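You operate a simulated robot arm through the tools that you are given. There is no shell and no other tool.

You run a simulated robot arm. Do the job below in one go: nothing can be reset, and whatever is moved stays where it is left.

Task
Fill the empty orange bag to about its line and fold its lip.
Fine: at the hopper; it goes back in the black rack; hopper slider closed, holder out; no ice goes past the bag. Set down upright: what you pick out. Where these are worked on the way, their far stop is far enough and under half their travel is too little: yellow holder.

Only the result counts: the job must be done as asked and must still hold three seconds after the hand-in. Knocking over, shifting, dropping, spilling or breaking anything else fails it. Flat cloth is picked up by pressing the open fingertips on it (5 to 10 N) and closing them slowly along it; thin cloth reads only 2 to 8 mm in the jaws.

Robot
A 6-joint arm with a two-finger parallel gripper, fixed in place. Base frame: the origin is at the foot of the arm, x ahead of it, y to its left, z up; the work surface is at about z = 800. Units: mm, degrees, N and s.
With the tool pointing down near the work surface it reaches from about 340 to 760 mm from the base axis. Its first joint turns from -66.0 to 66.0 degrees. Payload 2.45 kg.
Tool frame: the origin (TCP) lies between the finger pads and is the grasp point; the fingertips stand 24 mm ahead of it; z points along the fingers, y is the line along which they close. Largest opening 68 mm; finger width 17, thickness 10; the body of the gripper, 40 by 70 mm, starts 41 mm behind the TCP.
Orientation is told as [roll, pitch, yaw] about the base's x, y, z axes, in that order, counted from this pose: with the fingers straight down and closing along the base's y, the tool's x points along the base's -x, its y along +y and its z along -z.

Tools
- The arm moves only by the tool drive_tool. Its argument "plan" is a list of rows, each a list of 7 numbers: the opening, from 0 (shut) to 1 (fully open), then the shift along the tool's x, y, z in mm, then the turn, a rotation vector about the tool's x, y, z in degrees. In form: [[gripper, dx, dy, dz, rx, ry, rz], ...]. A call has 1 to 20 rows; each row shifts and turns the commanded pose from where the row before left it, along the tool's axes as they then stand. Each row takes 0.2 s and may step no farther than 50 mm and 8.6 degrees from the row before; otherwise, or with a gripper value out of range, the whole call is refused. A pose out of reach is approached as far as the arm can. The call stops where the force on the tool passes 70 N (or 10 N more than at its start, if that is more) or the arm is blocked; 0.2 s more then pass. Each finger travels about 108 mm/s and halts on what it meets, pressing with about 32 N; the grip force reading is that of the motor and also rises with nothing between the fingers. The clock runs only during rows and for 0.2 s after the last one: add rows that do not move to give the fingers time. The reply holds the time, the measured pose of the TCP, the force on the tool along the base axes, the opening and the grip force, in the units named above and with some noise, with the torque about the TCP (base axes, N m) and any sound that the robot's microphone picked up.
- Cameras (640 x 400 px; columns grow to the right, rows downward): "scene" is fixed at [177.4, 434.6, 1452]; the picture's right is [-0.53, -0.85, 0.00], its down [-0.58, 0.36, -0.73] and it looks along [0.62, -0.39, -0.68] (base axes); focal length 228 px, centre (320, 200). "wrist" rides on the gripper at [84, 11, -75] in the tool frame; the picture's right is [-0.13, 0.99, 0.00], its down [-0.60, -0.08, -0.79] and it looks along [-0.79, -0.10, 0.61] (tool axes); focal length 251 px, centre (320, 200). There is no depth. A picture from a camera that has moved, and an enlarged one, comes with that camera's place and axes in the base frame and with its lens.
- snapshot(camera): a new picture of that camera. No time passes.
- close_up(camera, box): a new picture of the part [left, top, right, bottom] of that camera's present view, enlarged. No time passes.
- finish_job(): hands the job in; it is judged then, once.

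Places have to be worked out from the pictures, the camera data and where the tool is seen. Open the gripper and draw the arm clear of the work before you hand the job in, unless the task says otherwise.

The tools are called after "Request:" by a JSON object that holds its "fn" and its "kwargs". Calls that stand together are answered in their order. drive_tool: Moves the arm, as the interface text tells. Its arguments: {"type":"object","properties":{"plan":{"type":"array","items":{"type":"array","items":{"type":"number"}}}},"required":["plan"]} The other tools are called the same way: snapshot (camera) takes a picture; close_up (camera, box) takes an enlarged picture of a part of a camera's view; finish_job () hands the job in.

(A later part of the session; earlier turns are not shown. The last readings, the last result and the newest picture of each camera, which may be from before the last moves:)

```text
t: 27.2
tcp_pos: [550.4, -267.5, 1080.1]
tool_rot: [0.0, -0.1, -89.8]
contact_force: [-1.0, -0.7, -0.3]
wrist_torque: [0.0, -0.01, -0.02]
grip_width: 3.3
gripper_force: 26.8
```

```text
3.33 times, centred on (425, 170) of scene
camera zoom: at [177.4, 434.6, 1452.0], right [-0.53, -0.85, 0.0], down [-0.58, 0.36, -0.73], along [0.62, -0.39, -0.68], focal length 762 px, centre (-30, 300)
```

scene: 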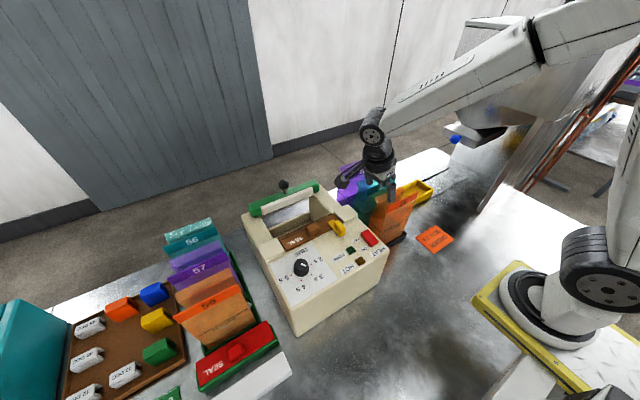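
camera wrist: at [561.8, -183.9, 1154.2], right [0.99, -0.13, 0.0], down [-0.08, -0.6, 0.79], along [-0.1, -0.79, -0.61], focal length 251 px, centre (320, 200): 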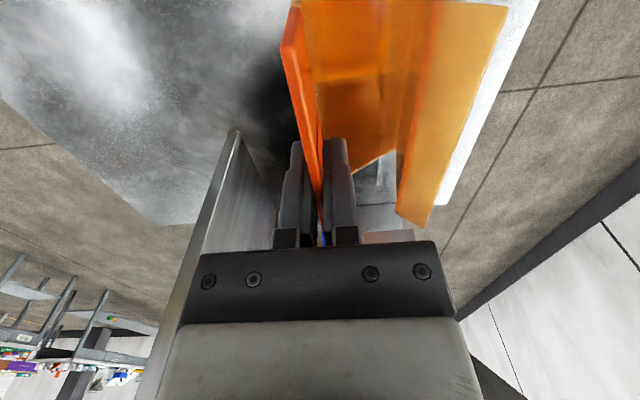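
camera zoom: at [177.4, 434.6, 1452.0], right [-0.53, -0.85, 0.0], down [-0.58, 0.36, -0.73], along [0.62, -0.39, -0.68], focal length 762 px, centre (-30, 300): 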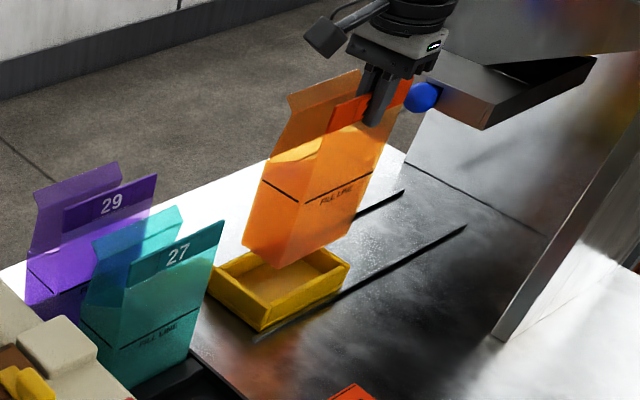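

Request:
{"fn": "close_up", "kwargs": {"camera": "scene", "box": [400, 165, 450, 215]}}

Request:
{"fn": "close_up", "kwargs": {"camera": "scene", "box": [400, 120, 460, 200]}}

```text
8.00 times, centred on (425, 190) of scene
camera zoom: at [177.4, 434.6, 1452.0], right [-0.53, -0.85, 0.0], down [-0.58, 0.36, -0.73], along [0.62, -0.39, -0.68], focal length 1828 px, centre (-520, 280)
```

zoom: 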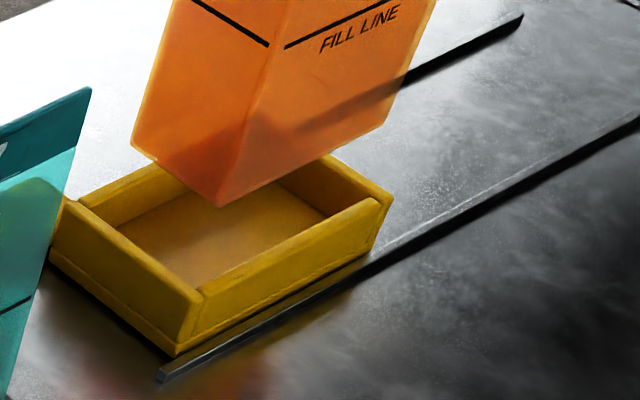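

```text
5.00 times, centred on (430, 160) of scene
camera zoom: at [177.4, 434.6, 1452.0], right [-0.53, -0.85, 0.0], down [-0.58, 0.36, -0.73], along [0.62, -0.39, -0.68], focal length 1142 px, centre (-230, 400)
```

zoom: 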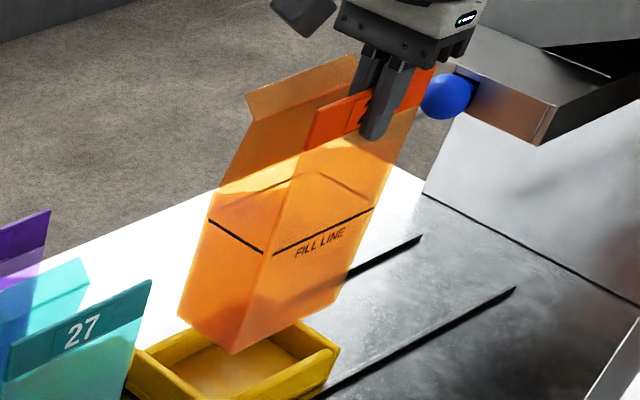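

Comparing in the same camera: the holder's rim spans about y −205…−345 and x 537…622, at z ≈ 845. The bag's bottom spans y −217…−338 from x 552 at z 884. I shift +2.5 mm in y and lower it to just above the rim for another check.

Request:
{"fn": "drive_tool", "kwargs": {"plan": [[0.0, 2.5, 0, 10, 0, 0, 0], [0.0, 0, 0, 12, 0, 0, 0], [0.0, 0, 0, 10, 0, 0, 0], [0.0, 0, 0, 0, 0, 0, 0]]}}

Request:
{"fn": "close_up", "kwargs": {"camera": "scene", "box": [400, 165, 450, 215]}}

Request:
{"fn": "snapshot", "kwargs": {"camera": "wrist"}}

```text
t: 28.2
tcp_pos: [548.7, -265.3, 1048.9]
tool_rot: [-0.1, -0.1, -89.9]
contact_force: [0.0, 0.2, 0.5]
wrist_torque: [0.01, 0.04, -0.02]
grip_width: 3.2
gripper_force: 26.5
```

```text
8.00 times, centred on (425, 190) of scene
camera zoom: at [177.4, 434.6, 1452.0], right [-0.53, -0.85, 0.0], down [-0.58, 0.36, -0.73], along [0.62, -0.39, -0.68], focal length 1828 px, centre (-520, 280)
```

zoom: 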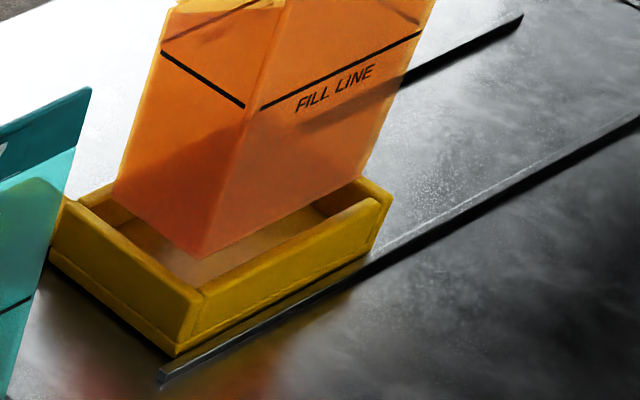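

```text
taken
camera wrist: at [560.7, -180.9, 1122.1], right [0.99, -0.13, 0.0], down [-0.08, -0.6, 0.79], along [-0.1, -0.79, -0.61], focal length 251 px, centre (320, 200)
```

wrist: 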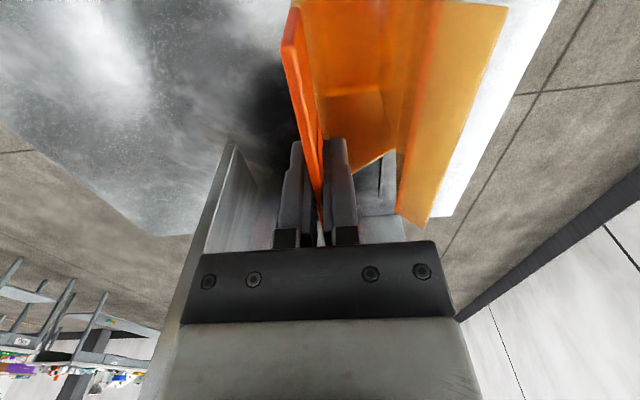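

The bag's bottom is just above the rim and well inside it. I shift +3 mm in x to centre it and lower 34 mm further into the holder.

Request:
{"fn": "drive_tool", "kwargs": {"plan": [[0.0, 0, 3, 0, 0, 0, 0], [0.0, 0, 0, 10, 0, 0, 0], [0.0, 0, 0, 12, 0, 0, 0], [0.0, 0, 0, 12, 0, 0, 0], [0.0, 0, 0, 0, 0, 0, 0]]}}

Request:
{"fn": "close_up", "kwargs": {"camera": "scene", "box": [400, 165, 450, 215]}}

```text
t: 29.4
tcp_pos: [552.0, -265.3, 1014.0]
tool_rot: [0.0, -0.1, -89.9]
contact_force: [-0.1, 0.5, -0.9]
wrist_torque: [-0.02, -0.01, 0.0]
grip_width: 3.3
gripper_force: 27.4
```

```text
8.00 times, centred on (425, 190) of scene
camera zoom: at [177.4, 434.6, 1452.0], right [-0.53, -0.85, 0.0], down [-0.58, 0.36, -0.73], along [0.62, -0.39, -0.68], focal length 1828 px, centre (-520, 280)
```

zoom: 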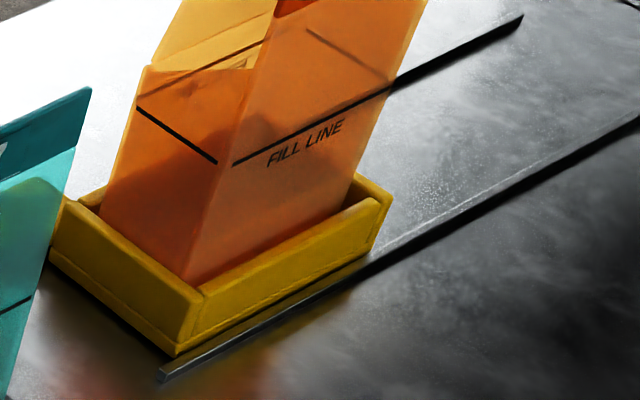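

The bag is going in without contact. I lower in small steps until it touches the floor.

Request:
{"fn": "drive_tool", "kwargs": {"plan": [[0.0, 0, 0, 3, 0, 0, 0], [0.0, 0, 0, 3, 0, 0, 0], [0.0, 0, 0, 0, 0, 0, 0]]}}

Request:
{"fn": "drive_tool", "kwargs": {"plan": [[0.0, 0, 0, 2, 0, 0, 0], [0.0, 0, 0, 0, 0, 0, 0]]}}

Request:
{"fn": "drive_tool", "kwargs": {"plan": [[0.0, 0, 0, 2, 0, 0, 0], [0.0, 0, 0, 0, 0, 0, 0]]}}

```text
t: 30.2
tcp_pos: [553.2, -265.6, 1005.4]
tool_rot: [0.0, -0.1, -89.9]
contact_force: [-1.4, 0.7, -0.2]
wrist_torque: [-0.03, 0.0, -0.01]
grip_width: 3.2
gripper_force: 27.2
```

```text
t: 30.8
tcp_pos: [552.8, -264.9, 1006.1]
tool_rot: [0.1, 0.0, -90.0]
contact_force: [-2.0, 0.9, 9.8]
wrist_torque: [0.52, 0.08, 0.07]
grip_width: 3.0
gripper_force: 27.4
```

```text
t: 31.4
tcp_pos: [552.9, -265.4, 1004.0]
tool_rot: [0.2, -0.1, -90.0]
contact_force: [-1.1, -2.0, 17.1]
wrist_torque: [-0.23, 0.07, 0.03]
grip_width: 3.2
gripper_force: 27.3
```

The force rose to 17 N at z ≈ 1004–1006, so the bag stands on the holder's floor. I check the picture before releasing.

Request:
{"fn": "close_up", "kwargs": {"camera": "scene", "box": [390, 110, 470, 215]}}

Request:
{"fn": "snapshot", "kwargs": {"camera": "wrist"}}

```text
3.81 times, centred on (430, 162) of scene
camera zoom: at [177.0, 434.7, 1452.0], right [-0.53, -0.85, 0.0], down [-0.58, 0.36, -0.73], along [0.62, -0.39, -0.68], focal length 870 px, centre (-99, 343)
```

zoom: 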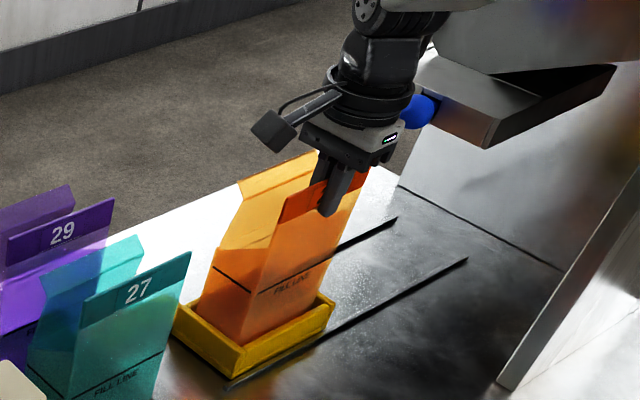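

```text
taken
camera wrist: at [564.0, -182.2, 1077.6], right [0.99, -0.13, 0.0], down [-0.08, -0.6, 0.79], along [-0.1, -0.79, -0.61], focal length 251 px, centre (320, 200)
```

wrist: 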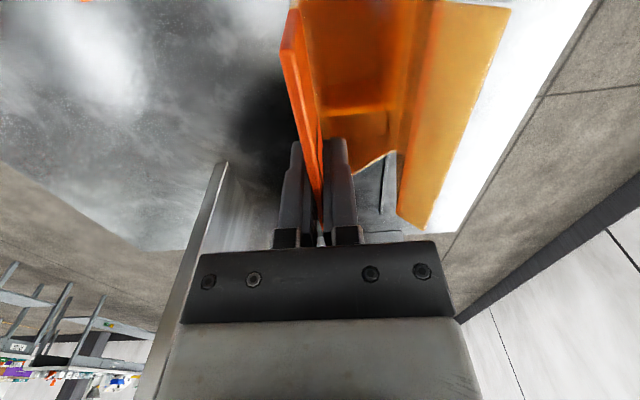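

The bag stands upright in the holder. I relieve the downward load slightly, open the fingers gradually to about 38 mm and rise clear.

Request:
{"fn": "drive_tool", "kwargs": {"plan": [[0.0, 0, 0, -1.5, 0, 0, 0], [0.05, 0, 0, 0, 0, 0, 0], [0.1, 0, 0, 0, 0, 0, 0], [0.2, 0, 0, 0, 0, 0, 0], [0.35, 0, 0, 0, 0, 0, 0], [0.55, 0, 0, 0, 0, 0, 0], [0.55, 0, 0, 0, 0, 0, 0]]}}

Request:
{"fn": "snapshot", "kwargs": {"camera": "wrist"}}

Request:
{"fn": "close_up", "kwargs": {"camera": "scene", "box": [390, 110, 470, 215]}}

```text
t: 33.0
tcp_pos: [552.1, -264.8, 1005.1]
tool_rot: [0.0, -0.1, -90.0]
contact_force: [0.3, 0.2, -0.2]
wrist_torque: [-0.02, 0.03, 0.01]
grip_width: 37.4
gripper_force: 0.0
```

```text
taken
camera wrist: at [564.2, -181.3, 1078.1], right [0.99, -0.13, 0.0], down [-0.08, -0.6, 0.79], along [-0.1, -0.79, -0.61], focal length 251 px, centre (320, 200)
```

wrist: 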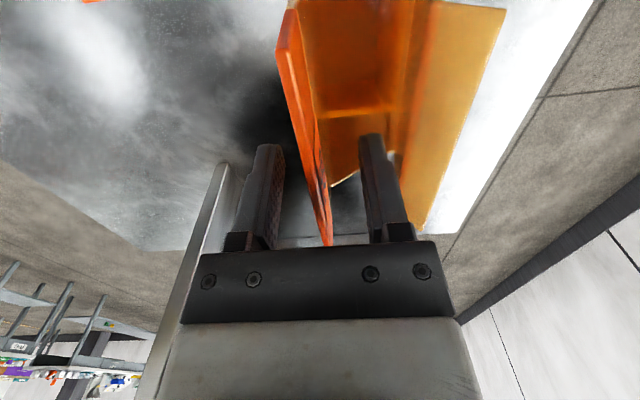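

```text
3.81 times, centred on (430, 162) of scene
camera zoom: at [177.4, 434.6, 1452.0], right [-0.53, -0.85, 0.0], down [-0.58, 0.36, -0.73], along [0.62, -0.39, -0.68], focal length 870 px, centre (-99, 343)
```

zoom: 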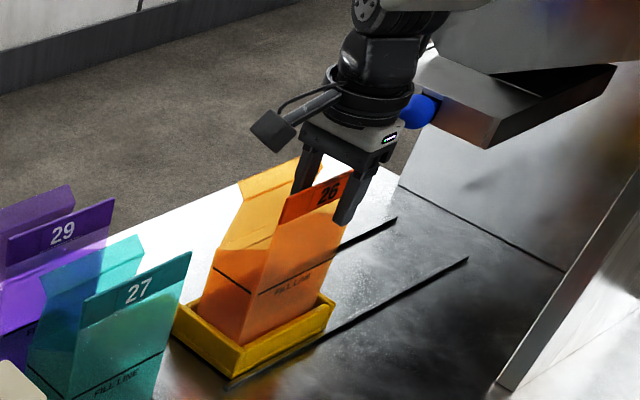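

Released; the bag stands on its own. I rise straight up clear of the board and back off in +y for a look at how it stands.

Request:
{"fn": "drive_tool", "kwargs": {"plan": [[0.55, 0, 0, -15, 0, 0, 0], [0.55, 0, 0, -25, 0, 0, 0], [0.55, 0, 0, -25, 0, 0, 0], [0.55, 0, 0, -25, 0, 0, 0], [0.55, 30, 0, 0, 0, 0, 0], [0.55, 40, 0, 0, 0, 0, 0], [0.55, 40, 0, 0, 0, 0, 0], [0.55, 40, 0, 0, 0, 0, 0], [0.55, 0, 0, 0, 0, 0, 0]]}}

Request:
{"fn": "snapshot", "kwargs": {"camera": "wrist"}}

Request:
{"fn": "close_up", "kwargs": {"camera": "scene", "box": [390, 130, 470, 215]}}

```text
t: 35.0
tcp_pos: [553.8, -115.4, 1096.1]
tool_rot: [0.2, -0.2, -90.0]
contact_force: [-1.2, 0.7, 0.0]
wrist_torque: [-0.01, 0.02, -0.01]
grip_width: 37.3
gripper_force: 0.0
```

```text
taken
camera wrist: at [565.5, -30.8, 1170.5], right [0.99, -0.13, 0.0], down [-0.08, -0.6, 0.79], along [-0.1, -0.79, -0.61], focal length 251 px, centre (320, 200)
```

wrist: 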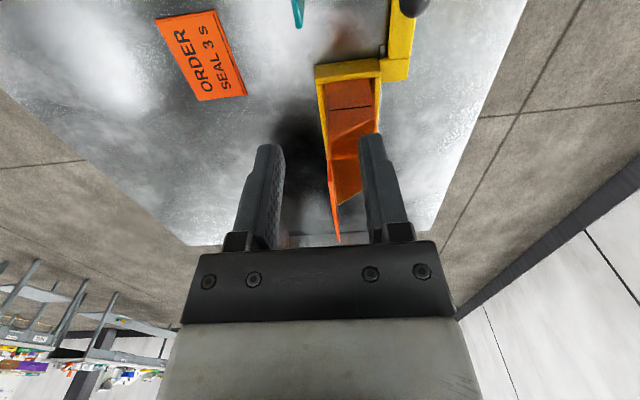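

```text
4.71 times, centred on (430, 172) of scene
camera zoom: at [177.3, 434.6, 1452.0], right [-0.53, -0.85, 0.0], down [-0.58, 0.36, -0.73], along [0.62, -0.39, -0.68], focal length 1075 px, centre (-198, 329)
```

zoom: 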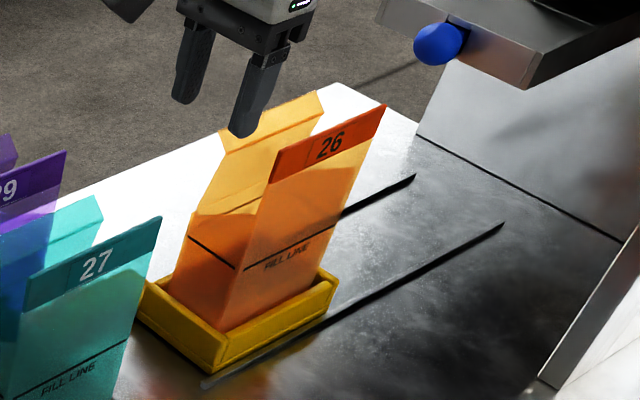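

Request:
{"fn": "close_up", "kwargs": {"camera": "wrist", "box": [290, 0, 450, 250]}}

```text
1.60 times, centred on (370, 125) of wrist
camera zoom: at [565.5, -30.8, 1170.5], right [0.99, -0.13, 0.0], down [-0.08, -0.6, 0.79], along [-0.1, -0.79, -0.61], focal length 402 px, centre (240, 320)
```

zoom: 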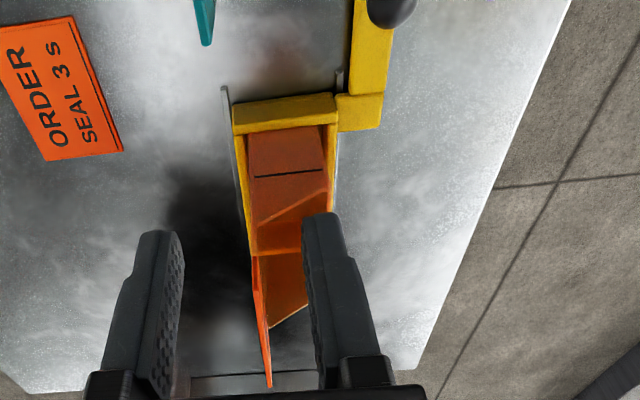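

The bag stands square in the holder. The black knob at (653, −121) lies close to bag 29, so I will grip it with the camera on the −y side and the tool leaning toward −y. First I turn the tool up here where it is clear.

Request:
{"fn": "drive_tool", "kwargs": {"plan": [[0.75, 0, 0, -20, 0, 0, 0], [0.75, 0, 0, 0, 0, 0, -8.5], [0.75, 0, 0, 0, 0, 0, -8.5], [0.75, 0, 0, 0, 0, 0, -8.5], [0.75, 0, 0, 0, 0, 0, -8.5], [0.75, 0, 0, 0, 0, 0, -8.5], [0.75, 0, 0, 0, 0, 0, -8.5], [0.75, 0, 0, 0, 0, 0, -8.5], [0.75, 0, 0, 0, 0, 0, -8.5], [0.75, 0, 0, 0, 0, 0, -8.5], [0.75, 0, 0, 0, 0, 0, -8.5], [0.75, 0, 0, 0, 0, 0, -8.5], [0.75, 0, 0, 0, 0, 0, -8.5], [0.75, 0, 0, 0, 0, 0, -8.5], [0.75, 0, 0, 0, 0, 0, -8.5], [0.75, 0, 0, 0, 0, 0, -8.5], [0.75, 0, 0, 0, 0, 0, -8.5], [0.75, 0, 0, 0, 0, 0, -8.5], [0.75, 0, 0, 0, 0, 0, -8.5], [0.75, 0, 0, 0, 0, 0, -8.5]]}}

Request:
{"fn": "drive_tool", "kwargs": {"plan": [[0.75, 0, 0, 0, 0, 0, -8.5], [0.75, 0, 0, 0, 0, 0, -8.5], [0.75, 0, 0, 0, 0, 0, -8.5], [0.75, 0, 0, 0, 0, 0, 0]]}}

Request:
{"fn": "snapshot", "kwargs": {"camera": "wrist"}}

Request:
{"fn": "snapshot", "kwargs": {"camera": "scene"}}

```text
t: 39.2
tcp_pos: [553.0, -115.1, 1115.8]
tool_rot: [0.0, 0.1, 71.7]
contact_force: [-0.2, -0.2, 0.8]
wrist_torque: [-0.02, 0.03, 0.0]
grip_width: 51.1
gripper_force: 0.2
```

```text
t: 40.2
tcp_pos: [550.4, -114.0, 1115.4]
tool_rot: [0.0, 0.1, 97.2]
contact_force: [-0.1, 0.0, -0.7]
wrist_torque: [0.01, -0.01, -0.01]
grip_width: 51.1
gripper_force: 0.0
```

```text
taken
camera wrist: at [552.6, -200.1, 1188.8], right [-1.0, 0.0, 0.0], down [0.0, 0.61, 0.79], along [0.0, 0.79, -0.61], focal length 251 px, centre (320, 200)
```

wrist: 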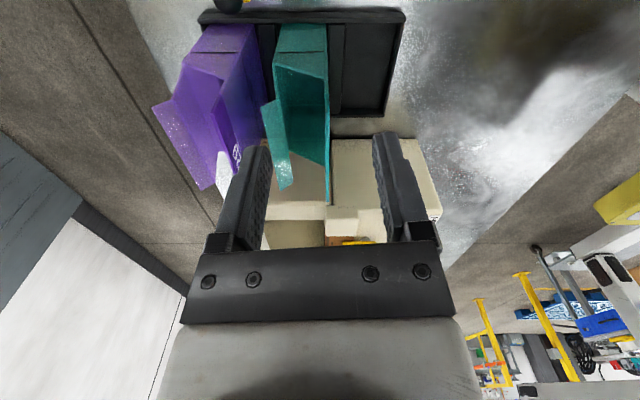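

```text
taken
```

scene: 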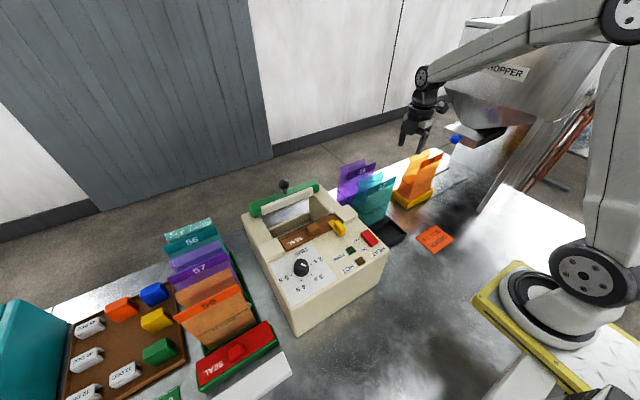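

The empty rack slot and bag 29 are clear in this view. I shift a little so the black knob comes into the picture to pin down its place.

Request:
{"fn": "drive_tool", "kwargs": {"plan": [[0.75, 26, -22, 0, 0, 0, 0], [0.75, 26, -22, 0, 0, 0, 0], [0.75, 0, 0, 0, 0, 0, 0]]}}

Request:
{"fn": "snapshot", "kwargs": {"camera": "wrist"}}

Request:
{"fn": "close_up", "kwargs": {"camera": "wrist", "box": [180, 0, 420, 150]}}

```text
t: 41.0
tcp_pos: [601.6, -161.0, 1115.2]
tool_rot: [0.0, 0.1, 97.0]
contact_force: [-0.1, -0.6, -0.2]
wrist_torque: [0.0, -0.04, -0.05]
grip_width: 50.9
gripper_force: 0.0
```

```text
taken
camera wrist: at [602.6, -246.0, 1188.5], right [-1.0, 0.01, 0.0], down [0.0, 0.61, 0.79], along [0.01, 0.79, -0.61], focal length 251 px, centre (320, 200)
```

wrist: 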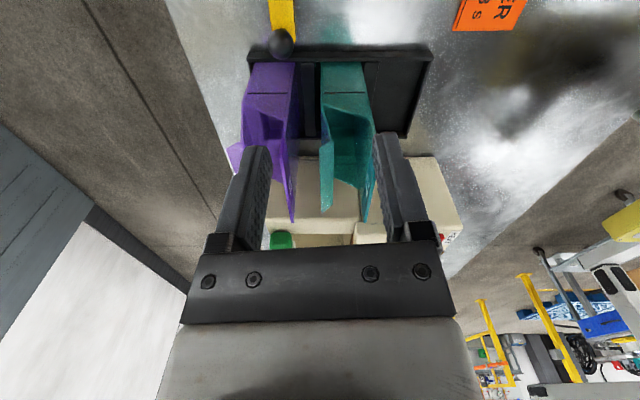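

```text
2.67 times, centred on (300, 75) of wrist
camera zoom: at [602.6, -246.0, 1188.5], right [-1.0, 0.01, 0.0], down [0.0, 0.61, 0.79], along [0.01, 0.79, -0.61], focal length 670 px, centre (373, 533)
```

zoom: 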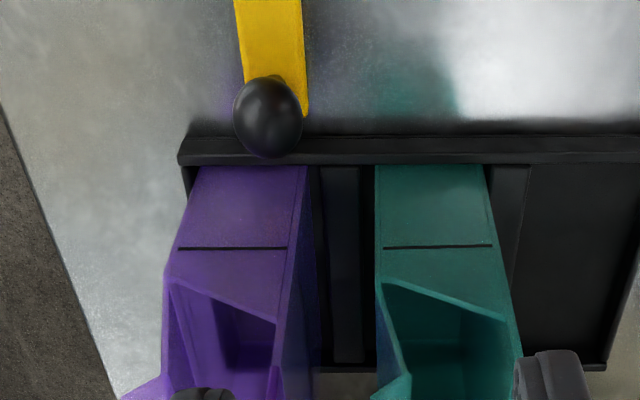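

The ball is at (653, −122, 854), about 32 mm across, with a 28 mm wide tongue below it; bag 29's side is at y ≈ −80. I lean the tool 20° and come down over the ball, pausing above it.

Request:
{"fn": "drive_tool", "kwargs": {"plan": [[0.75, 0, 0, 0, 0, -7, 0], [0.75, 0, 0, 0, 0, -7, 0], [0.75, 0, 0, 0, 0, -6, 0], [0.75, 2.2, -14, 29.8, 0, 0, 0], [0.75, 2.2, -14, 29.8, 0, 0, 0], [0.75, 2.2, -14, 29.8, 0, 0, 0], [0.75, 2.2, -14, 29.8, 0, 0, 0], [0.75, 8.55, 0, 23.5, 0, 0, 0], [0.75, 8.55, 0, 23.5, 0, 0, 0], [0.75, 8.55, 0, 23.5, 0, 0, 0], [0.75, 0, 0, 0, 0, 0, 0]]}}

Request:
{"fn": "snapshot", "kwargs": {"camera": "wrist"}}

Request:
{"fn": "close_up", "kwargs": {"camera": "scene", "box": [330, 100, 480, 240]}}

```text
t: 43.4
tcp_pos: [652.8, -123.1, 925.6]
tool_rot: [-0.1, -19.8, 97.0]
contact_force: [0.3, -0.3, -0.2]
wrist_torque: [0.04, 0.02, 0.0]
grip_width: 50.9
gripper_force: 0.0
```

```text
taken
camera wrist: at [656.2, -228.9, 965.4], right [-1.0, 0.0, 0.04], down [0.04, 0.3, 0.95], along [-0.01, 0.95, -0.3], focal length 251 px, centre (320, 200)
```

wrist: 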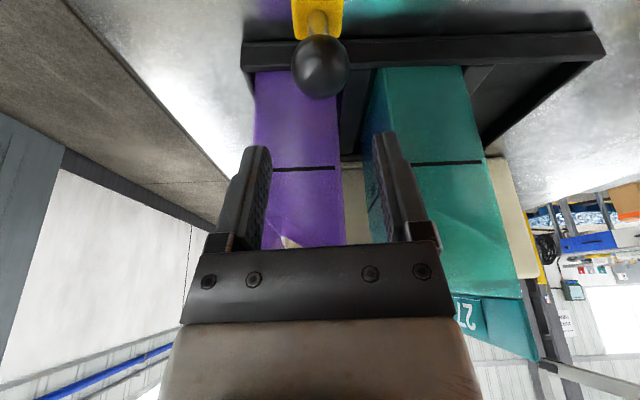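

```text
2.86 times, centred on (405, 170) of scene
camera zoom: at [177.4, 434.6, 1452.0], right [-0.53, -0.85, 0.0], down [-0.58, 0.36, -0.73], along [0.62, -0.39, -0.68], focal length 653 px, centre (77, 286)
```

zoom: 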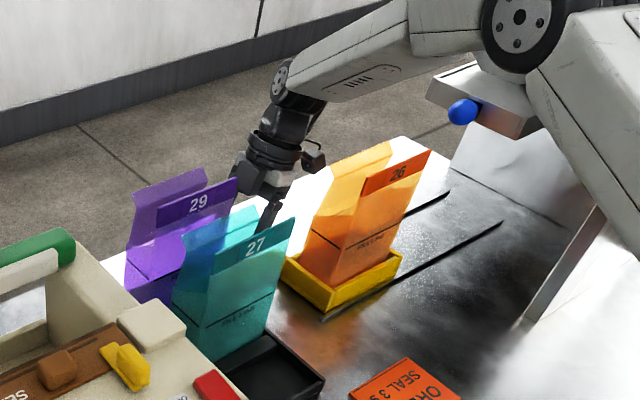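

The ball is centred between the fingers. I descend the last 70 mm onto it.

Request:
{"fn": "drive_tool", "kwargs": {"plan": [[0.75, 7.2, 0, 22.3, 0, 0, 0], [0.75, 7.2, 0, 22.3, 0, 0, 0], [0.75, 7.2, 0, 21, 0, 0, 0], [0.75, 0, 0, 0, 0, 0, 0]]}}

Request:
{"fn": "snapshot", "kwargs": {"camera": "wrist"}}

Request:
{"fn": "close_up", "kwargs": {"camera": "scene", "box": [330, 100, 480, 240]}}

```text
t: 44.4
tcp_pos: [655.7, -121.0, 853.4]
tool_rot: [0.1, -19.9, 97.1]
contact_force: [-0.5, -0.3, -0.1]
wrist_torque: [-0.02, -0.02, 0.02]
grip_width: 50.9
gripper_force: 0.1
```

```text
taken
camera wrist: at [658.2, -227.5, 894.8], right [-1.0, 0.0, 0.04], down [0.04, 0.3, 0.95], along [-0.01, 0.95, -0.3], focal length 251 px, centre (320, 200)
```

wrist: 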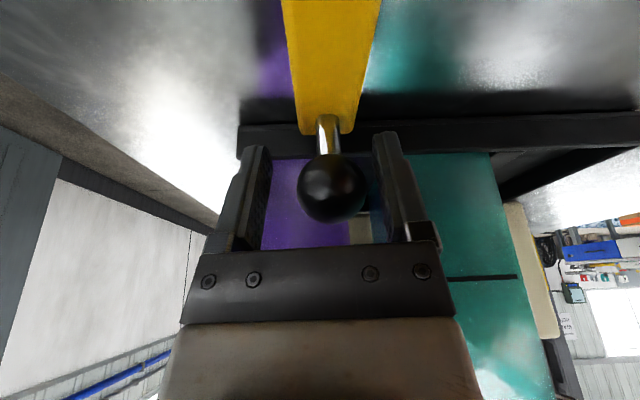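

```text
2.86 times, centred on (405, 170) of scene
camera zoom: at [177.4, 434.6, 1452.0], right [-0.53, -0.85, 0.0], down [-0.58, 0.36, -0.73], along [0.62, -0.39, -0.68], focal length 653 px, centre (77, 286)
```

zoom: 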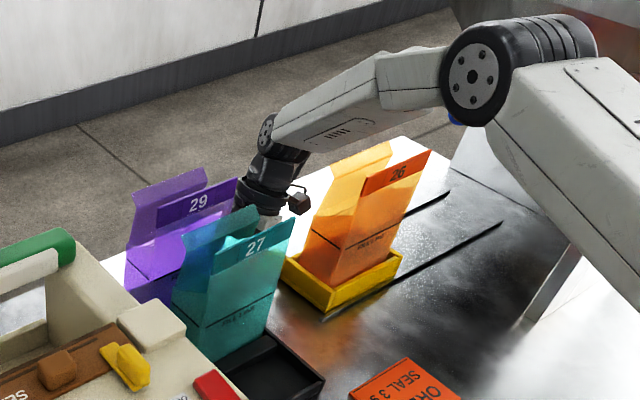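

The ball centre is about (652, −118, 855), so I shift −4 mm in x and +2 mm in y, then close on it gradually.

Request:
{"fn": "drive_tool", "kwargs": {"plan": [[0.75, -1.9, 4, 0.7, 0, 0, 0], [0.65, 0, 0, 0, 0, 0, 0], [0.58, 0, 0, 0, 0, 0, 0], [0.52, 0, 0, 0, 0, 0, 0], [0.46, 0, 0, 0, 0, 0, 0], [0.4, 0, 0, 0, 0, 0, 0], [0.3, 0, 0, 0, 0, 0, 0], [0.2, 0, 0, 0, 0, 0, 0], [0.2, 0, 0, 0, 0, 0, 0]]}}

Request:
{"fn": "snapshot", "kwargs": {"camera": "wrist"}}

```text
t: 46.4
tcp_pos: [650.0, -120.0, 857.1]
tool_rot: [0.0, -19.9, 97.1]
contact_force: [0.7, -1.0, 0.4]
wrist_torque: [0.03, -0.03, 0.0]
grip_width: 31.2
gripper_force: 44.7
```

```text
taken
camera wrist: at [653.1, -225.7, 896.6], right [-1.0, 0.0, 0.04], down [0.04, 0.3, 0.95], along [-0.01, 0.95, -0.3], focal length 251 px, centre (320, 200)
```

wrist: 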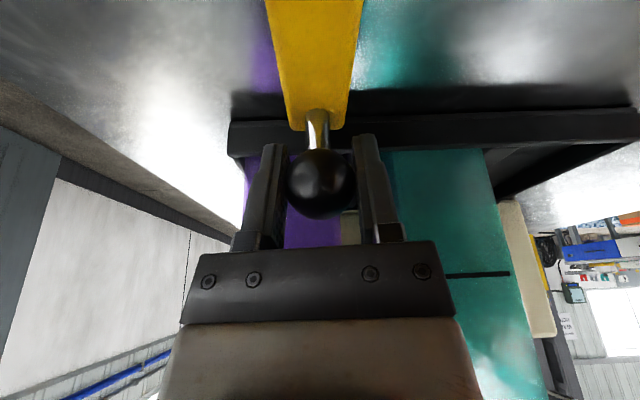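

The ball is gripped (31 mm, 45 N) with no side load. I now slide the holder slowly toward −y, starting gently, and watch the bag.

Request:
{"fn": "drive_tool", "kwargs": {"plan": [[0.2, 3.7, 0.5, -1.4, 0, 0, 0], [0.2, 5.6, 0.7, -2.0, 0, 0, 0], [0.2, 7.5, 1.0, -2.7, 0, 0, 0], [0.2, 9.3, 1.2, -3.4, 0, 0, 0], [0.2, 9.3, 1.2, -3.4, 0, 0, 0], [0.2, 9.3, 1.2, -3.4, 0, 0, 0], [0.2, 7.5, 1.0, -2.7, 0, 0, 0], [0.2, 4.7, 0.6, -1.7, 0, 0, 0], [0.2, 0, 0, 0, 0, 0, 0]]}}

Request:
{"fn": "close_up", "kwargs": {"camera": "scene", "box": [350, 80, 530, 240]}}

```text
t: 48.4
tcp_pos: [650.3, -179.3, 855.9]
tool_rot: [-0.1, -19.9, 97.2]
contact_force: [12.8, 0.0, -8.5]
wrist_torque: [-0.14, -0.04, 0.04]
grip_width: 31.2
gripper_force: 43.8
```

```text
2.50 times, centred on (440, 160) of scene
camera zoom: at [177.9, 434.6, 1452.0], right [-0.53, -0.85, 0.0], down [-0.58, 0.36, -0.73], along [0.62, -0.39, -0.68], focal length 571 px, centre (20, 300)
```

zoom: 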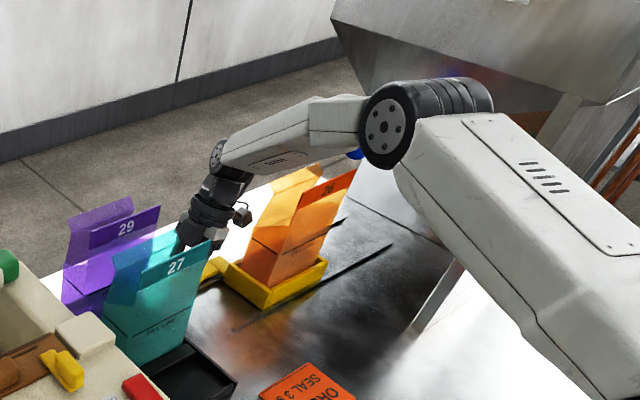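

The holder slid 59 mm smoothly with the bag upright. To keep the wrist clear of the blue knob and collar further in, I bring the tool back to vertical about the ball while relieving the small side load.

Request:
{"fn": "drive_tool", "kwargs": {"plan": [[0.2, 0.3, -1.0, 1.0, 0, 6, 0], [0.2, 0, -0.5, 0, 0, 7, 0], [0.2, 0, 0, 0, 0, 7, 0], [0.2, 0, 0, 0, 0, 0, 0]]}}

Request:
{"fn": "close_up", "kwargs": {"camera": "scene", "box": [350, 80, 530, 240]}}

Request:
{"fn": "snapshot", "kwargs": {"camera": "wrist"}}

```text
t: 49.4
tcp_pos: [650.2, -178.9, 855.5]
tool_rot: [0.1, 0.2, 97.0]
contact_force: [-2.4, 1.0, 1.2]
wrist_torque: [0.4, 0.08, -0.08]
grip_width: 31.4
gripper_force: 44.5
```

```text
2.50 times, centred on (440, 160) of scene
camera zoom: at [177.3, 434.6, 1452.0], right [-0.53, -0.85, 0.0], down [-0.58, 0.36, -0.73], along [0.62, -0.39, -0.68], focal length 571 px, centre (20, 300)
```

zoom: 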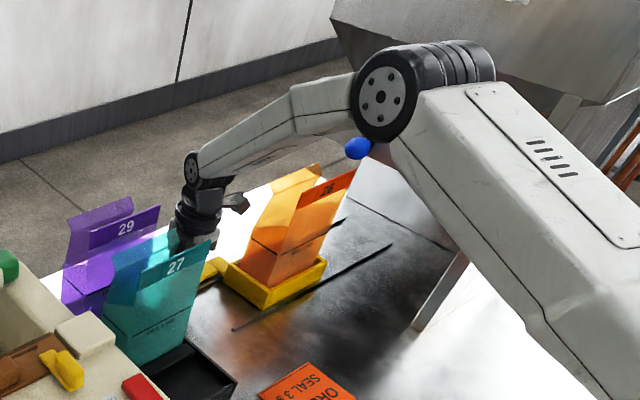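

```text
taken
camera wrist: at [650.7, -264.9, 929.0], right [-1.0, 0.01, 0.0], down [0.0, 0.61, 0.79], along [0.0, 0.79, -0.61], focal length 251 px, centre (320, 200)
```

wrist: 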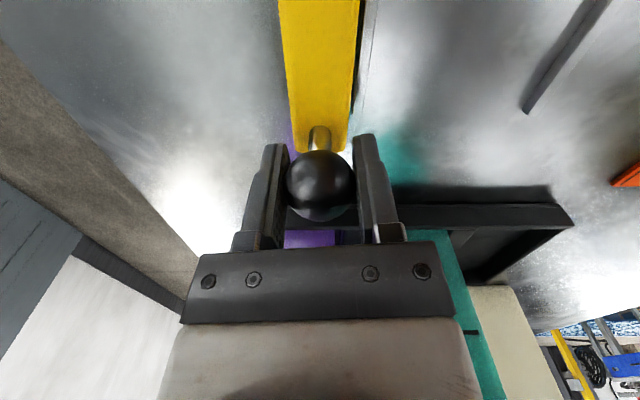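

Forces are near zero with the tool vertical. I continue sliding −y by about 70 mm.

Request:
{"fn": "drive_tool", "kwargs": {"plan": [[0.2, 5, 0.6, 0, 0, 0, 0], [0.2, 8, 1.0, 0, 0, 0, 0], [0.2, 10, 1.2, 0, 0, 0, 0], [0.2, 12, 1.4, 0, 0, 0, 0], [0.2, 12, 1.4, 0, 0, 0, 0], [0.2, 12, 1.4, 0, 0, 0, 0], [0.2, 8, 1.0, 0, 0, 0, 0], [0.2, 4, 0.5, 0, 0, 0, 0], [0.2, 0, 0, 0, 0, 0, 0]]}}

Request:
{"fn": "close_up", "kwargs": {"camera": "scene", "box": [360, 60, 540, 220]}}

```text
t: 51.4
tcp_pos: [649.3, -252.3, 855.6]
tool_rot: [0.2, 0.0, 97.0]
contact_force: [-21.9, -1.5, 10.2]
wrist_torque: [-0.3, 0.06, 0.08]
grip_width: 31.2
gripper_force: 44.4
```

```text
2.50 times, centred on (450, 140) of scene
camera zoom: at [176.6, 434.7, 1452.1], right [-0.53, -0.85, 0.0], down [-0.58, 0.36, -0.73], along [0.62, -0.39, -0.68], focal length 571 px, centre (-5, 350)
```

zoom: 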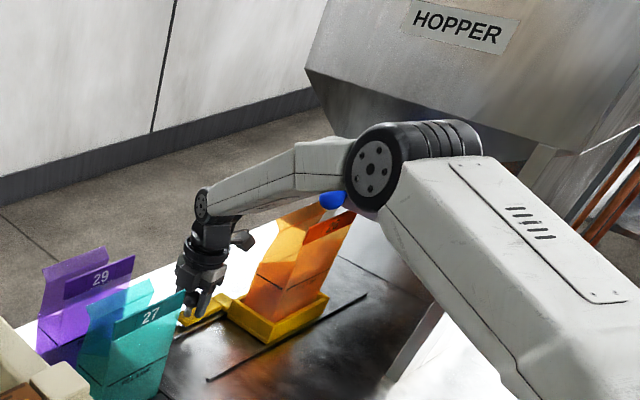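

The holder is about 133 mm in. I remove the sideways preload, lean the tool's back toward +y by 12° for clearance from the blue knob, and go on 40 mm.

Request:
{"fn": "drive_tool", "kwargs": {"plan": [[0.2, 0, 2.0, -0.8, 0, 6, 0], [0.2, 0, 0, 0, 0, 6, 0], [0.2, 4.9, 0.8, 1.0, 0, 0, 0], [0.2, 7.8, 1.1, 1.6, 0, 0, 0], [0.2, 7.8, 1.1, 1.6, 0, 0, 0], [0.2, 7.8, 1.1, 1.6, 0, 0, 0], [0.2, 5.8, 0.9, 1.2, 0, 0, 0], [0.2, 3, 0.5, 0.6, 0, 0, 0], [0.2, 0, 0, 0, 0, 0, 0]]}}

Request:
{"fn": "close_up", "kwargs": {"camera": "scene", "box": [360, 60, 540, 220]}}

Request:
{"fn": "snapshot", "kwargs": {"camera": "wrist"}}

```text
t: 53.4
tcp_pos: [650.1, -289.1, 856.6]
tool_rot: [-0.1, 12.1, 97.1]
contact_force: [31.4, 0.1, -32.1]
wrist_torque: [0.24, 0.24, 0.06]
grip_width: 31.3
gripper_force: 44.3
```

```text
2.50 times, centred on (450, 140) of scene
camera zoom: at [178.9, 434.3, 1451.9], right [-0.53, -0.85, 0.0], down [-0.58, 0.36, -0.73], along [0.62, -0.39, -0.68], focal length 571 px, centre (-5, 350)
```

zoom: 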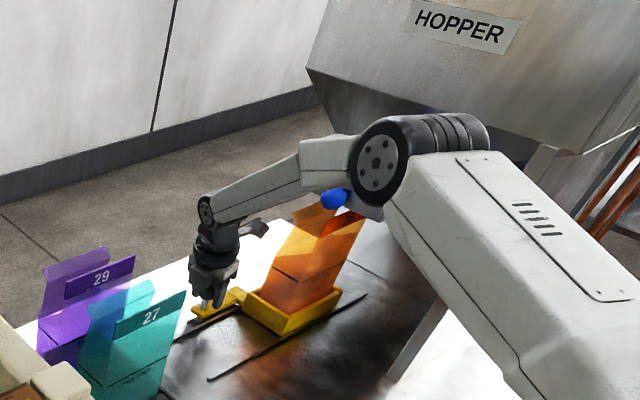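

```text
taken
camera wrist: at [648.3, -357.7, 946.2], right [-1.0, 0.0, -0.03], down [-0.02, 0.76, 0.65], along [0.02, 0.65, -0.76], focal length 251 px, centre (320, 200)
```

wrist: 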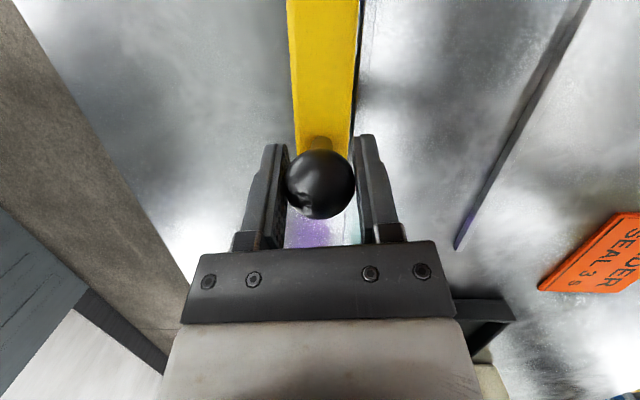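

The side and upward loads show my commanded point drifted about 3 mm; I correct that first and check.

Request:
{"fn": "drive_tool", "kwargs": {"plan": [[0.2, -0.3, -2.6, 2.8, 0, 0, 0], [0.2, 0, 0, 0, 0, 0, 0]]}}

Request:
{"fn": "drive_tool", "kwargs": {"plan": [[0.2, 3.9, 0.48, 0.8, 0, 0, 0], [0.2, 3.9, 0.48, 0.8, 0, 0, 0], [0.2, 3.9, 0.48, 0.8, 0, 0, 0], [0.2, 3.9, 0.48, 0.8, 0, 0, 0], [0.2, 0, 0, 0, 0, 0, 0]]}}

```text
t: 54.0
tcp_pos: [649.6, -291.4, 856.0]
tool_rot: [0.0, 12.2, 97.0]
contact_force: [-5.2, -1.3, 5.6]
wrist_torque: [0.37, 0.19, -0.08]
grip_width: 31.1
gripper_force: 44.7
```

```text
t: 55.2
tcp_pos: [651.8, -307.4, 856.1]
tool_rot: [-0.1, 12.2, 97.0]
contact_force: [-23.6, -1.8, 33.1]
wrist_torque: [-0.28, 0.06, 0.02]
grip_width: 31.3
gripper_force: 44.1
```

Request:
{"fn": "drive_tool", "kwargs": {"plan": [[0.2, 0.3, 2.0, -2.8, 0, 0, 0], [0.2, 0, 0, 0, 0, 0, 0]]}}

Request:
{"fn": "close_up", "kwargs": {"camera": "scene", "box": [380, 80, 500, 200]}}

```text
t: 55.8
tcp_pos: [651.5, -304.1, 857.2]
tool_rot: [-0.2, 12.2, 97.0]
contact_force: [4.4, 0.7, 4.9]
wrist_torque: [-0.75, -0.45, -0.06]
grip_width: 31.2
gripper_force: 44.3
```

```text
3.33 times, centred on (440, 140) of scene
camera zoom: at [177.3, 434.7, 1452.0], right [-0.53, -0.85, 0.0], down [-0.58, 0.36, -0.73], along [0.62, -0.39, -0.68], focal length 762 px, centre (-80, 400)
```

zoom: 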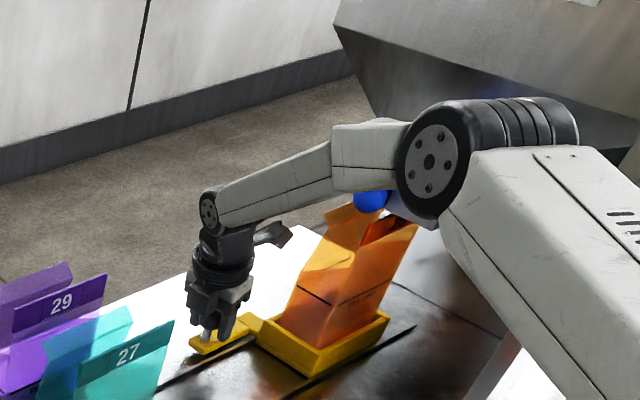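

Balanced again. I continue in 4 mm rows with the drift compensated, watching for the stop.

Request:
{"fn": "drive_tool", "kwargs": {"plan": [[0.2, 3.95, 0.9, 0.3, 0, 0, 0], [0.2, 3.95, 0.9, 0.3, 0, 0, 0], [0.2, 3.95, 0.9, 0.3, 0, 0, 0], [0.2, 0, 0, 0, 0, 0, 0]]}}

Request:
{"fn": "drive_tool", "kwargs": {"plan": [[0.2, 3.95, 0.7, 0.5, 0, 0, 0], [0.2, 3.95, 0.7, 0.5, 0, 0, 0], [0.2, 0, 0, 0, 0, 0, 0]]}}

```text
t: 56.8
tcp_pos: [649.4, -315.9, 857.4]
tool_rot: [-0.4, 12.1, 97.1]
contact_force: [39.2, 0.4, -24.8]
wrist_torque: [0.83, 0.28, -0.07]
grip_width: 31.1
gripper_force: 44.0
```

```text
t: 57.6
tcp_pos: [650.0, -325.5, 857.3]
tool_rot: [-0.2, 12.2, 97.3]
contact_force: [36.2, 1.1, -29.8]
wrist_torque: [-0.01, 0.2, -0.05]
grip_width: 31.3
gripper_force: 44.6
```

Request:
{"fn": "drive_tool", "kwargs": {"plan": [[0.2, -0.2, -2.8, 2.4, 0, 0, 0], [0.2, 0, 0, 0, 0, 0, 0]]}}

Request:
{"fn": "close_up", "kwargs": {"camera": "scene", "box": [380, 80, 500, 200]}}

Request:
{"fn": "snapshot", "kwargs": {"camera": "wrist"}}

```text
t: 58.2
tcp_pos: [650.1, -327.2, 856.4]
tool_rot: [0.1, 12.1, 96.9]
contact_force: [8.0, -0.8, -9.3]
wrist_torque: [-0.73, 0.01, 0.17]
grip_width: 31.4
gripper_force: 44.8
```

```text
3.33 times, centred on (440, 140) of scene
camera zoom: at [177.8, 434.5, 1452.0], right [-0.53, -0.85, 0.0], down [-0.58, 0.36, -0.73], along [0.62, -0.39, -0.68], focal length 762 px, centre (-80, 400)
```

zoom: 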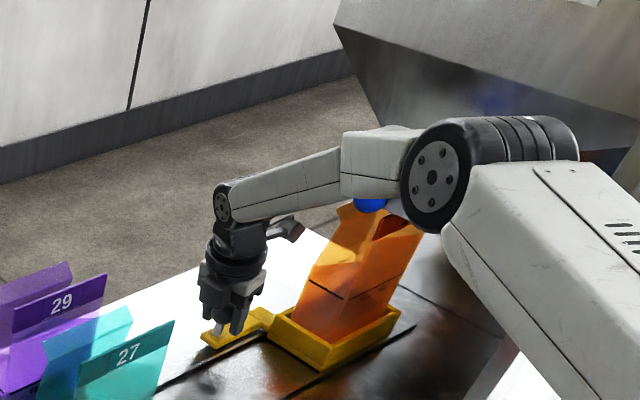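

```text
taken
camera wrist: at [648.6, -395.6, 946.4], right [-1.0, 0.0, -0.03], down [-0.01, 0.76, 0.65], along [0.02, 0.65, -0.76], focal length 251 px, centre (320, 200)
```

wrist: 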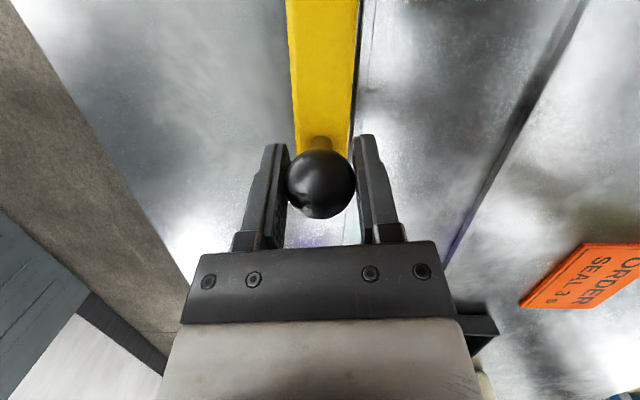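

Still moving freely, with the bag upright. I continue in small steps to find the far stop.

Request:
{"fn": "drive_tool", "kwargs": {"plan": [[0.2, 3.9, 0.4, 0.85, 0, 0, 0], [0.2, 3.9, 0.48, 0.8, 0, 0, 0], [0.2, 0, 0, 0, 0, 0, 0]]}}

Request:
{"fn": "drive_tool", "kwargs": {"plan": [[0.2, 3.9, 0.48, 0.8, 0, 0, 0], [0.2, 3.9, 0.48, 0.8, 0, 0, 0], [0.2, 0, 0, 0, 0, 0, 0]]}}

```text
t: 59.0
tcp_pos: [650.1, -334.6, 856.6]
tool_rot: [0.0, 12.2, 97.0]
contact_force: [1.8, 0.0, -1.5]
wrist_torque: [0.17, 0.14, 0.08]
grip_width: 30.8
gripper_force: 44.6
```

```text
t: 59.8
tcp_pos: [650.3, -342.3, 857.0]
tool_rot: [0.0, 12.0, 97.1]
contact_force: [0.7, 0.1, -1.3]
wrist_torque: [0.12, 0.03, -0.12]
grip_width: 31.2
gripper_force: 44.7
```

Request:
{"fn": "drive_tool", "kwargs": {"plan": [[0.2, 3.9, 0.48, 0.8, 0, 0, 0], [0.2, 3.9, 0.48, 0.8, 0, 0, 0], [0.2, 0, 0, 0, 0, 0, 0]]}}

Request:
{"fn": "drive_tool", "kwargs": {"plan": [[0.2, 3.9, 0.48, 0.8, 0, 0, 0], [0.2, 3.9, 0.48, 0.8, 0, 0, 0], [0.2, 0, 0, 0, 0, 0, 0]]}}

Request:
{"fn": "close_up", "kwargs": {"camera": "scene", "box": [380, 80, 500, 200]}}

```text
t: 60.6
tcp_pos: [650.1, -350.0, 857.9]
tool_rot: [-0.1, 12.1, 96.8]
contact_force: [2.8, 0.1, -0.3]
wrist_torque: [0.44, 0.13, 0.12]
grip_width: 31.0
gripper_force: 44.5
```

```text
t: 61.4
tcp_pos: [650.5, -359.0, 856.8]
tool_rot: [-0.1, 12.1, 97.0]
contact_force: [-3.2, -3.0, 6.2]
wrist_torque: [0.28, 0.02, 0.03]
grip_width: 31.1
gripper_force: 43.8
```

```text
3.33 times, centred on (440, 140) of scene
camera zoom: at [177.1, 434.6, 1452.1], right [-0.53, -0.85, 0.0], down [-0.58, 0.36, -0.73], along [0.62, -0.39, -0.68], focal length 762 px, centre (-80, 400)
```

zoom: 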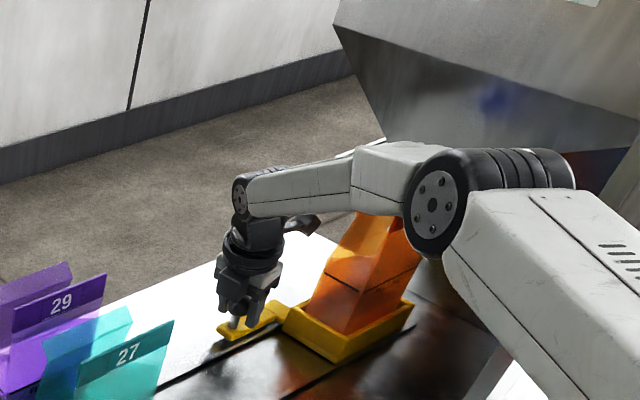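

Request:
{"fn": "drive_tool", "kwargs": {"plan": [[0.2, 2.9, 0.36, 0.6, 0, 0, 0], [0.2, 2.9, 0.36, 0.6, 0, 0, 0], [0.2, 0, 0, 0, 0, 0, 0]]}}

Request:
{"fn": "drive_tool", "kwargs": {"plan": [[0.2, 2.9, 0.36, 0.6, 0, 0, 0], [0.2, 2.9, 0.36, 0.6, 0, 0, 0], [0.2, 0, 0, 0, 0, 0, 0]]}}

```text
t: 62.2
tcp_pos: [649.6, -362.2, 856.5]
tool_rot: [0.2, 11.7, 97.2]
contact_force: [-15.0, 27.9, 14.8]
wrist_torque: [-0.02, 0.07, -0.07]
grip_width: 31.2
gripper_force: 44.2
```

```text
t: 63.0
tcp_pos: [650.2, -364.7, 854.7]
tool_rot: [0.1, 11.8, 97.3]
contact_force: [-3.8, 33.1, -3.7]
wrist_torque: [-0.16, 0.0, 0.01]
grip_width: 31.2
gripper_force: 44.9
```

The y force rose to about 30 N at y ≈ −363: the holder is at its far stop, 243 mm in. I relieve the push, open the fingers and retreat up and toward +y.

Request:
{"fn": "drive_tool", "kwargs": {"plan": [[0.2, -2.4, -0.3, -0.5, 0, 0, 0], [0.3, 0, 0, 0, 0, 0, 0], [0.45, 0, 0, 0, 0, 0, 0], [0.6, 0, 0, 0, 0, 0, 0], [0.78, 0, 0, 0, 0, 0, 0], [0.78, 0, 0, 0, 0, 0, 0]]}}

Request:
{"fn": "snapshot", "kwargs": {"camera": "wrist"}}

```text
t: 64.4
tcp_pos: [651.0, -368.8, 856.9]
tool_rot: [-0.2, 12.1, 97.0]
contact_force: [0.6, 0.9, 0.6]
wrist_torque: [-0.01, -0.01, 0.0]
grip_width: 53.0
gripper_force: 0.0
```

```text
taken
camera wrist: at [648.7, -436.2, 946.8], right [-1.0, 0.0, -0.03], down [-0.02, 0.76, 0.65], along [0.02, 0.65, -0.76], focal length 251 px, centre (320, 200)
```

wrist: 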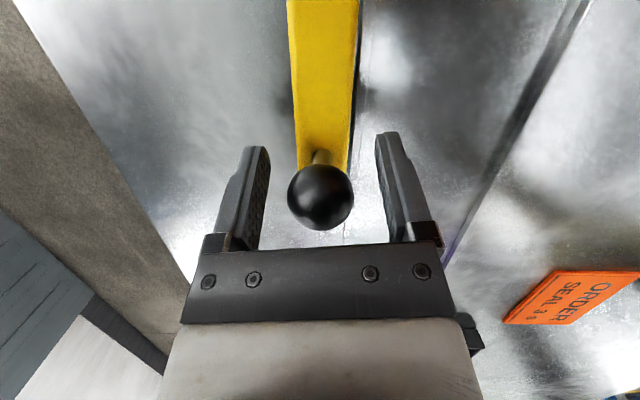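

The fingers are open and the ball is free. I retreat up and toward +y, then check the bag under the hopper.

Request:
{"fn": "drive_tool", "kwargs": {"plan": [[0.78, -3, -2, -15, 0, 0, 0], [0.78, -12.7, -6.4, -33.4, 0, 0, 0], [0.78, -12.7, -6.4, -33.4, 0, 0, 0], [0.78, -12.7, -6.4, -33.4, 0, 0, 0], [0.78, -12.7, -6.4, -33.4, 0, 0, 0], [0.78, -12.7, -6.4, -33.4, 0, 0, 0], [0.78, -12.7, -6.4, -33.4, 0, 0, 0], [0.78, 0, 0, 0, 0, -6, 0], [0.78, 0, 0, 0, 0, -6, 0], [0.78, 0, 0, 0, 0, 0, 0]]}}

Request:
{"fn": "snapshot", "kwargs": {"camera": "scene"}}

Request:
{"fn": "close_up", "kwargs": {"camera": "scene", "box": [400, 100, 500, 200]}}

```text
t: 66.6
tcp_pos: [675.4, -241.3, 1051.7]
tool_rot: [0.0, 0.1, 96.9]
contact_force: [-0.7, -0.9, 0.2]
wrist_torque: [0.01, 0.0, -0.05]
grip_width: 53.0
gripper_force: 0.1
```

```text
taken
```

scene: 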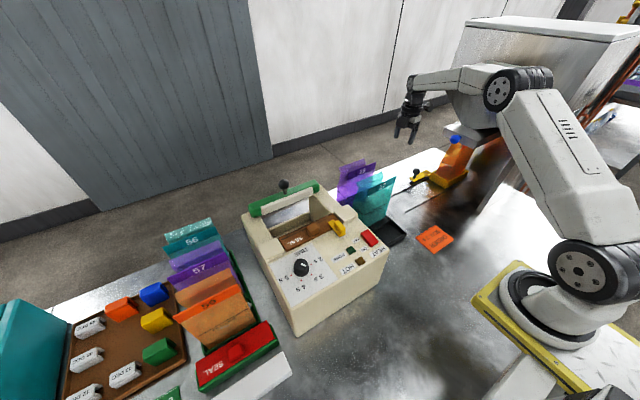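

```text
4.00 times, centred on (450, 150) of scene
camera zoom: at [177.4, 434.6, 1452.0], right [-0.53, -0.85, 0.0], down [-0.58, 0.36, -0.73], along [0.62, -0.39, -0.68], focal length 914 px, centre (-200, 400)
```

zoom: 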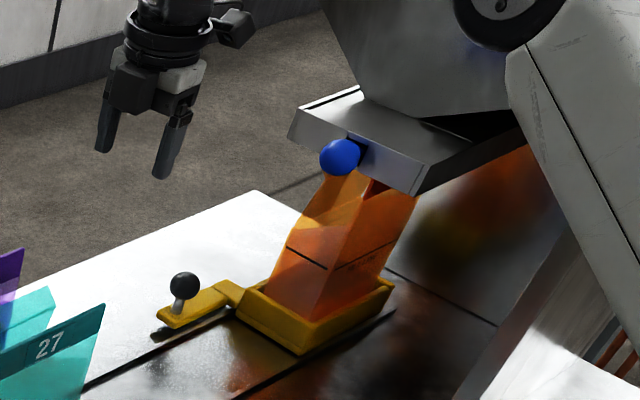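

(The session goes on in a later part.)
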